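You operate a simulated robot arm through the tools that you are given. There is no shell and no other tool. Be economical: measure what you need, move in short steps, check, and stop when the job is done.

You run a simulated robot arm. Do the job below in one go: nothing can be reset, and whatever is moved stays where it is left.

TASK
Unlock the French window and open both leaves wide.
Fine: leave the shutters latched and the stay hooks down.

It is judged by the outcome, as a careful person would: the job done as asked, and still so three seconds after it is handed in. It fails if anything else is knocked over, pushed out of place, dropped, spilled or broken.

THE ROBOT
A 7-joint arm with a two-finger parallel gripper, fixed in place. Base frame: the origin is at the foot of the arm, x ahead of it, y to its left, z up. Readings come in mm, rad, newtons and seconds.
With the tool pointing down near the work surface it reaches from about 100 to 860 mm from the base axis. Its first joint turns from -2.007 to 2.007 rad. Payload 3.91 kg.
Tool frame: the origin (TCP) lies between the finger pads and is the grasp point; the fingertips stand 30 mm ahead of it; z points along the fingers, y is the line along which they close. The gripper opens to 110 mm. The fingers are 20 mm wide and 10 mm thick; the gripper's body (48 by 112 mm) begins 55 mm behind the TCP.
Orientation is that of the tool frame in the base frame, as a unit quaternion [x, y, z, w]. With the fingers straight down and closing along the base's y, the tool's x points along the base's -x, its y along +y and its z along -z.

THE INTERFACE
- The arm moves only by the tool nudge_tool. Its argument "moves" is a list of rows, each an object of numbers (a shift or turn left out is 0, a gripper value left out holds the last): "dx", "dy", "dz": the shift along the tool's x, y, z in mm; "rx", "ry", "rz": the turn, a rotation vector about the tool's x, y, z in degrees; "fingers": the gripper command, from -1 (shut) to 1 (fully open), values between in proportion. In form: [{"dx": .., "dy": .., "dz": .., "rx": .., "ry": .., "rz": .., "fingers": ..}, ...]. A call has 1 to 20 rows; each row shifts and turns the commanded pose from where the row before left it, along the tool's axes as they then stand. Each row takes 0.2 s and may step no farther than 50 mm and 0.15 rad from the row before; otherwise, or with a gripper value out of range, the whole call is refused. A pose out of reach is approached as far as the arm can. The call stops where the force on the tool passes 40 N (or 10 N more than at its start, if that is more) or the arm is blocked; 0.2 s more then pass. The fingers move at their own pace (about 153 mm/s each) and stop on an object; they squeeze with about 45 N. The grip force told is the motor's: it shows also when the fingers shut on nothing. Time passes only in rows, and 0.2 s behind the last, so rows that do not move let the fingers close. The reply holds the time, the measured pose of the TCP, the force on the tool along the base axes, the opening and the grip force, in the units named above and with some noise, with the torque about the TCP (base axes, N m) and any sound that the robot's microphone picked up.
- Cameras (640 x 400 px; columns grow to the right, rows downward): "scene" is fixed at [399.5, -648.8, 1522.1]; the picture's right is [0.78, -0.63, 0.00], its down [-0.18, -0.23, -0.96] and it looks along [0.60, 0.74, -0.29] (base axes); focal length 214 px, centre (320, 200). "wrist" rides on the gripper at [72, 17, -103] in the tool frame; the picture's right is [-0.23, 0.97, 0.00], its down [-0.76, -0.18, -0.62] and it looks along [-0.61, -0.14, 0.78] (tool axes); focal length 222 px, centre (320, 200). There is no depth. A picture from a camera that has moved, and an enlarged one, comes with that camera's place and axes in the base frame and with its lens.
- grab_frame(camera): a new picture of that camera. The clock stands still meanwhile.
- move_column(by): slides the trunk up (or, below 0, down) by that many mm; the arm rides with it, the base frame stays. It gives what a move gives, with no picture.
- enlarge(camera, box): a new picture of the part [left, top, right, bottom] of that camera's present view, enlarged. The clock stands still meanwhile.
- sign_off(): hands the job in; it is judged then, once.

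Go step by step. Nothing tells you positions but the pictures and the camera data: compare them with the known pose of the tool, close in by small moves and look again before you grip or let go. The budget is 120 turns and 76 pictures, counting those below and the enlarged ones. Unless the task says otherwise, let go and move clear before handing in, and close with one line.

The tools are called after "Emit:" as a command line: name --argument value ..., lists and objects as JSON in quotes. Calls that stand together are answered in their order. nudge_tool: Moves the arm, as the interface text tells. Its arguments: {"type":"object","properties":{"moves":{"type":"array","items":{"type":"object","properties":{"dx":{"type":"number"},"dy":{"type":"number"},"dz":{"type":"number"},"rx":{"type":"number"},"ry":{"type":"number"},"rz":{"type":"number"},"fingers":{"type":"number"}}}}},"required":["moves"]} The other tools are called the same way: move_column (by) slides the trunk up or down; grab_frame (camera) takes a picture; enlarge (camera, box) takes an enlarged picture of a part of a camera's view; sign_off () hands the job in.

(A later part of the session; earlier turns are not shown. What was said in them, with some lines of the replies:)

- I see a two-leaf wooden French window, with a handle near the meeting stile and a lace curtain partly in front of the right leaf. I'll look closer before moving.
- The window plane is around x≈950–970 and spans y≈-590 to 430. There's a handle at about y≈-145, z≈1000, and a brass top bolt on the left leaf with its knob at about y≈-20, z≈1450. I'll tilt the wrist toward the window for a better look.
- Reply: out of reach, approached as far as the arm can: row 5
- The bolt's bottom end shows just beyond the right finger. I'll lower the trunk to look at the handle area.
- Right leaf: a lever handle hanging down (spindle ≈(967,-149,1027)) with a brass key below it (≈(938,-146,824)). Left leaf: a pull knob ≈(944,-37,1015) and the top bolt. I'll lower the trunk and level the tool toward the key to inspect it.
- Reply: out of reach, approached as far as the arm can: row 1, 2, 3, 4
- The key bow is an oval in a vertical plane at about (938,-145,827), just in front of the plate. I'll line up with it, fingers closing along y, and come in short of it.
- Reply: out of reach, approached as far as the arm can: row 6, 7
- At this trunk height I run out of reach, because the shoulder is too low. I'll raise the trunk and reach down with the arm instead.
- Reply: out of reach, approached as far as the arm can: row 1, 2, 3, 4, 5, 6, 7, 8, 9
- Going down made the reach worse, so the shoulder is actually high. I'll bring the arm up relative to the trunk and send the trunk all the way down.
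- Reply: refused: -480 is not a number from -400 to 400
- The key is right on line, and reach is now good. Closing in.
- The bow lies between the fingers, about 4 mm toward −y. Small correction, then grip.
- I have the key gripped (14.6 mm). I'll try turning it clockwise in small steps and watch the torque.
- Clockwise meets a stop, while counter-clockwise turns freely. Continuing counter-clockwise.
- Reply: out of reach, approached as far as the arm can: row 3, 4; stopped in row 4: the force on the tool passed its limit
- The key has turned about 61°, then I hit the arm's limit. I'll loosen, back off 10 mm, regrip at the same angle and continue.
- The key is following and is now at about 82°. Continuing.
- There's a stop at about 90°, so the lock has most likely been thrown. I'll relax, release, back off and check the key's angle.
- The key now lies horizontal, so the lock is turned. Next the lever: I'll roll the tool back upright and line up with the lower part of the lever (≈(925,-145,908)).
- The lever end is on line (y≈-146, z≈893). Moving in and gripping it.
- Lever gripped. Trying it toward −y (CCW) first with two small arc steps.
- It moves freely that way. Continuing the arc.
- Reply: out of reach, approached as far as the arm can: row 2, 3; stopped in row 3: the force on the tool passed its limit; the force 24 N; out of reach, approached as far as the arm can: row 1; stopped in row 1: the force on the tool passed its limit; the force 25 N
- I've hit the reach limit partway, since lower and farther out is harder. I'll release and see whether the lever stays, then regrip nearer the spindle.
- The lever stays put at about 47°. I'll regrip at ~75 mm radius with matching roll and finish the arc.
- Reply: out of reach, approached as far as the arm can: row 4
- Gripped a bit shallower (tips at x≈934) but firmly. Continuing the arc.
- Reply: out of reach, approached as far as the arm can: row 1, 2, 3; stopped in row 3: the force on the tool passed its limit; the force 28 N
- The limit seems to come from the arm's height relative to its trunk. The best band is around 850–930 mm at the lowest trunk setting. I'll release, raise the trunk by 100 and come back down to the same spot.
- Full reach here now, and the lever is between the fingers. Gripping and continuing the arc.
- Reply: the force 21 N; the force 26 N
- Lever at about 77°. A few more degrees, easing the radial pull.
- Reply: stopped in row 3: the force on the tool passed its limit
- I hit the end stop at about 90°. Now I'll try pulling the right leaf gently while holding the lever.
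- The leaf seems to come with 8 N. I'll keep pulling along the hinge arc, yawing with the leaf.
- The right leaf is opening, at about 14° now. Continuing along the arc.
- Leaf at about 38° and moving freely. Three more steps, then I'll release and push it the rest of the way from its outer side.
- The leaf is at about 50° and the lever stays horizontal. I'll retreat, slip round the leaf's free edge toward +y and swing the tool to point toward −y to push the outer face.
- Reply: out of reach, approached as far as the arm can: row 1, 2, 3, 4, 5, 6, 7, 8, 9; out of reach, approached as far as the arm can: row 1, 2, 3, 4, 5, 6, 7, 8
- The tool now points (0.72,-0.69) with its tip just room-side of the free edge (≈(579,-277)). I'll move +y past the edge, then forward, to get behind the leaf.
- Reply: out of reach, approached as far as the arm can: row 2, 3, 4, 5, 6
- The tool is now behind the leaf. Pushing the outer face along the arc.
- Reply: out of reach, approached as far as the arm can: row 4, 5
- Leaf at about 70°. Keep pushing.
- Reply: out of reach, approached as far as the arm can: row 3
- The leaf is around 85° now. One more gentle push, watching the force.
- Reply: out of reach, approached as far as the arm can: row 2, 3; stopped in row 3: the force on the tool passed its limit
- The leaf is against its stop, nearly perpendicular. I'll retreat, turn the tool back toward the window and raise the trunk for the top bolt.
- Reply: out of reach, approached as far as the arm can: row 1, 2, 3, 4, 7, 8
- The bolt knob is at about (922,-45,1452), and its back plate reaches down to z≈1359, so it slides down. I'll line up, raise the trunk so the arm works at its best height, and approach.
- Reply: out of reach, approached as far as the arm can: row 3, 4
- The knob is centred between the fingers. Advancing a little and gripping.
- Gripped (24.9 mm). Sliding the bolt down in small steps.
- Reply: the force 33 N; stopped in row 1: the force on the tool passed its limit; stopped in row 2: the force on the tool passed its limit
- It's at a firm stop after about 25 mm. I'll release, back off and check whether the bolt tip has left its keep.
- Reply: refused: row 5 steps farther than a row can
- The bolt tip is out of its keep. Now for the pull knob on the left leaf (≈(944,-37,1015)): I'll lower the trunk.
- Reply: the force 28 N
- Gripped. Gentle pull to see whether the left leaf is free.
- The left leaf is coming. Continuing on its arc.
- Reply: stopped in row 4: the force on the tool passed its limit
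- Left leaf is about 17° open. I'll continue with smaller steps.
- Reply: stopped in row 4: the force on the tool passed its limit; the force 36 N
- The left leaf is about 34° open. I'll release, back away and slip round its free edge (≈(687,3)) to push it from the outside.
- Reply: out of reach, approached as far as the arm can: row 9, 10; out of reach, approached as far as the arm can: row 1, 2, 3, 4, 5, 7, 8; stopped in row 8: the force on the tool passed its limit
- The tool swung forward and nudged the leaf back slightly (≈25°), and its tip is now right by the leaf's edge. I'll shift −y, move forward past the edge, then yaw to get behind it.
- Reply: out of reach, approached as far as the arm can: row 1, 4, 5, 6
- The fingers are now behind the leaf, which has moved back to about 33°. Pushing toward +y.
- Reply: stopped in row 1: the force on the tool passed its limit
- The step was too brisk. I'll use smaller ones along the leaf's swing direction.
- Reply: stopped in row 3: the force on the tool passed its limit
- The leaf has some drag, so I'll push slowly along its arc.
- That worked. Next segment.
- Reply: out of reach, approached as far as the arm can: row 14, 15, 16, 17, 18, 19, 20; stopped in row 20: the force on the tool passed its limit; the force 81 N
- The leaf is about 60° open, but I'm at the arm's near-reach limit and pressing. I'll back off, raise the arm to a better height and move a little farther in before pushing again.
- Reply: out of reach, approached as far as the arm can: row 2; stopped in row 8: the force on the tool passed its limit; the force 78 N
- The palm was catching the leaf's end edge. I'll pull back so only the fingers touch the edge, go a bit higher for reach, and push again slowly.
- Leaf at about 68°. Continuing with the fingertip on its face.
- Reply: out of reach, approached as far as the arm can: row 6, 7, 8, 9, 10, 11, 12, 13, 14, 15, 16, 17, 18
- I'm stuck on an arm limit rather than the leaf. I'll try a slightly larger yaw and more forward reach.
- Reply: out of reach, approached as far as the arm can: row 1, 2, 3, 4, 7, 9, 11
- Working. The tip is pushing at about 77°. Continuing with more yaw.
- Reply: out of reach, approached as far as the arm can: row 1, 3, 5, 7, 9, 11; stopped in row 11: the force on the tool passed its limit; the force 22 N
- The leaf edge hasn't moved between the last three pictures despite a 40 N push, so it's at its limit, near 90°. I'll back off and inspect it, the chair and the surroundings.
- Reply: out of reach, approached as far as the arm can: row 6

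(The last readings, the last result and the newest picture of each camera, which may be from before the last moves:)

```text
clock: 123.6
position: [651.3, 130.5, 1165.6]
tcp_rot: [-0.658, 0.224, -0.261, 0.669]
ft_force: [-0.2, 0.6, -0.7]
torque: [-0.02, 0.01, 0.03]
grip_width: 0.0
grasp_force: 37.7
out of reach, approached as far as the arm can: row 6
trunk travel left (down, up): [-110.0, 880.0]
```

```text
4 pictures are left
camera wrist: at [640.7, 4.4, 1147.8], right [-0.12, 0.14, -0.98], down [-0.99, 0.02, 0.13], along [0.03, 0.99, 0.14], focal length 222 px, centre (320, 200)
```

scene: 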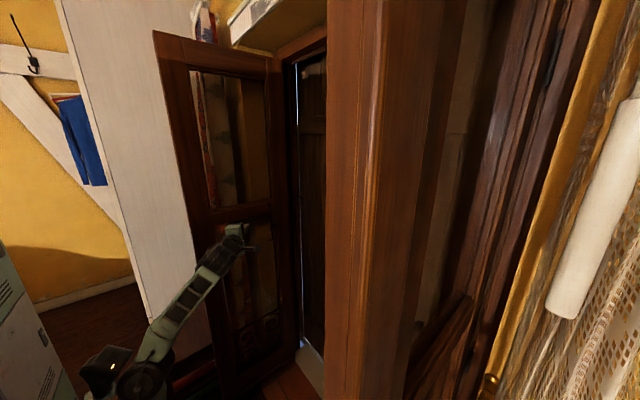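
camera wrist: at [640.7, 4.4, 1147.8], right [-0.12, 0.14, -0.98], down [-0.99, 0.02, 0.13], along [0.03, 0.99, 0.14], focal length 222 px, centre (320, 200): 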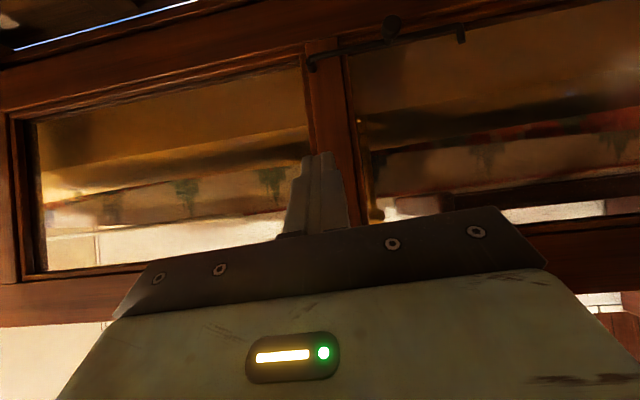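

Emit:
enlarge --camera "scene" --box '[120, 200, 320, 400]'

```text
2.00 times, centred on (220, 300) of scene
camera zoom: at [399.5, -648.8, 1522.1], right [0.78, -0.63, 0.0], down [-0.18, -0.23, -0.96], along [0.6, 0.74, -0.29], focal length 429 px, centre (520, 0)
```

zoom: 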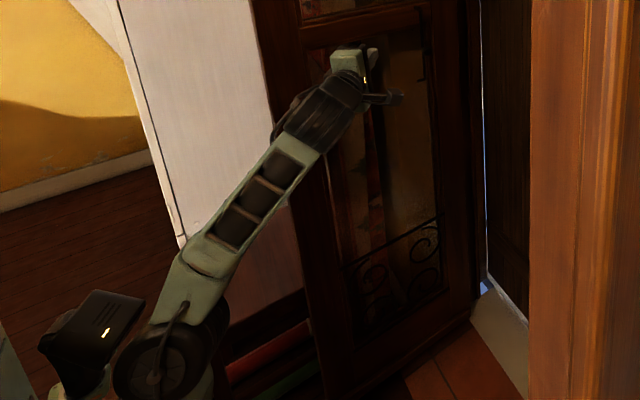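

The chair and other items look unmoved, and both leaves stand open at rest. I'll bring the arm clear into the middle and take a last look.

Emit:
nudge_tool --moves '[{"dz": -20, "dx": 20}, {"dz": -20, "dx": 20}, {"dz": -20, "dx": 20}, {"dz": -20, "dx": 15}, {}, {}, {}]'

Emit:
grab_frame --camera "scene"

```text
clock: 125.2
position: [631.6, 30.2, 1172.2]
tcp_rot: [-0.659, 0.226, -0.261, 0.668]
ft_force: [-0.1, -0.8, -0.4]
torque: [-0.04, -0.03, -0.01]
grip_width: 0.0
grasp_force: 37.5
out of reach, approached as far as the arm can: row 2, 3, 4
trunk travel left (down, up): [-110.0, 880.0]
```

```text
2 pictures are left
```

scene: 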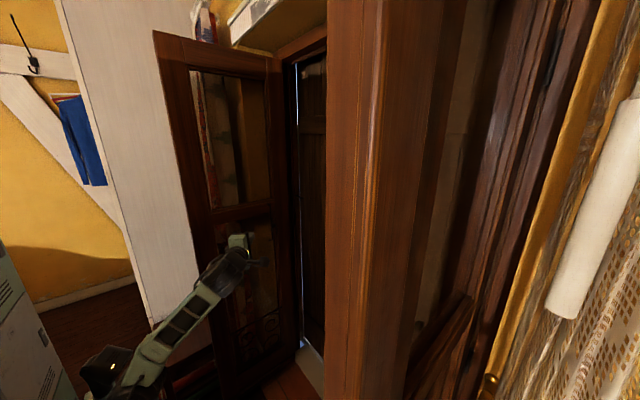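

Both leaves stand wide open and still, the arm is clear, and the shutters and stay hooks are untouched. Handing in.

Emit:
sign_off

```text
The job is handed in.
```

The French window is unlocked and both leaves are open wide: the right leaf at nearly 90°, the left at roughly 80° by my estimate. The left wouldn't move further under a 40 N push, and I couldn't tell whether that was its own stop or the nearby chair, which looked unmoved.
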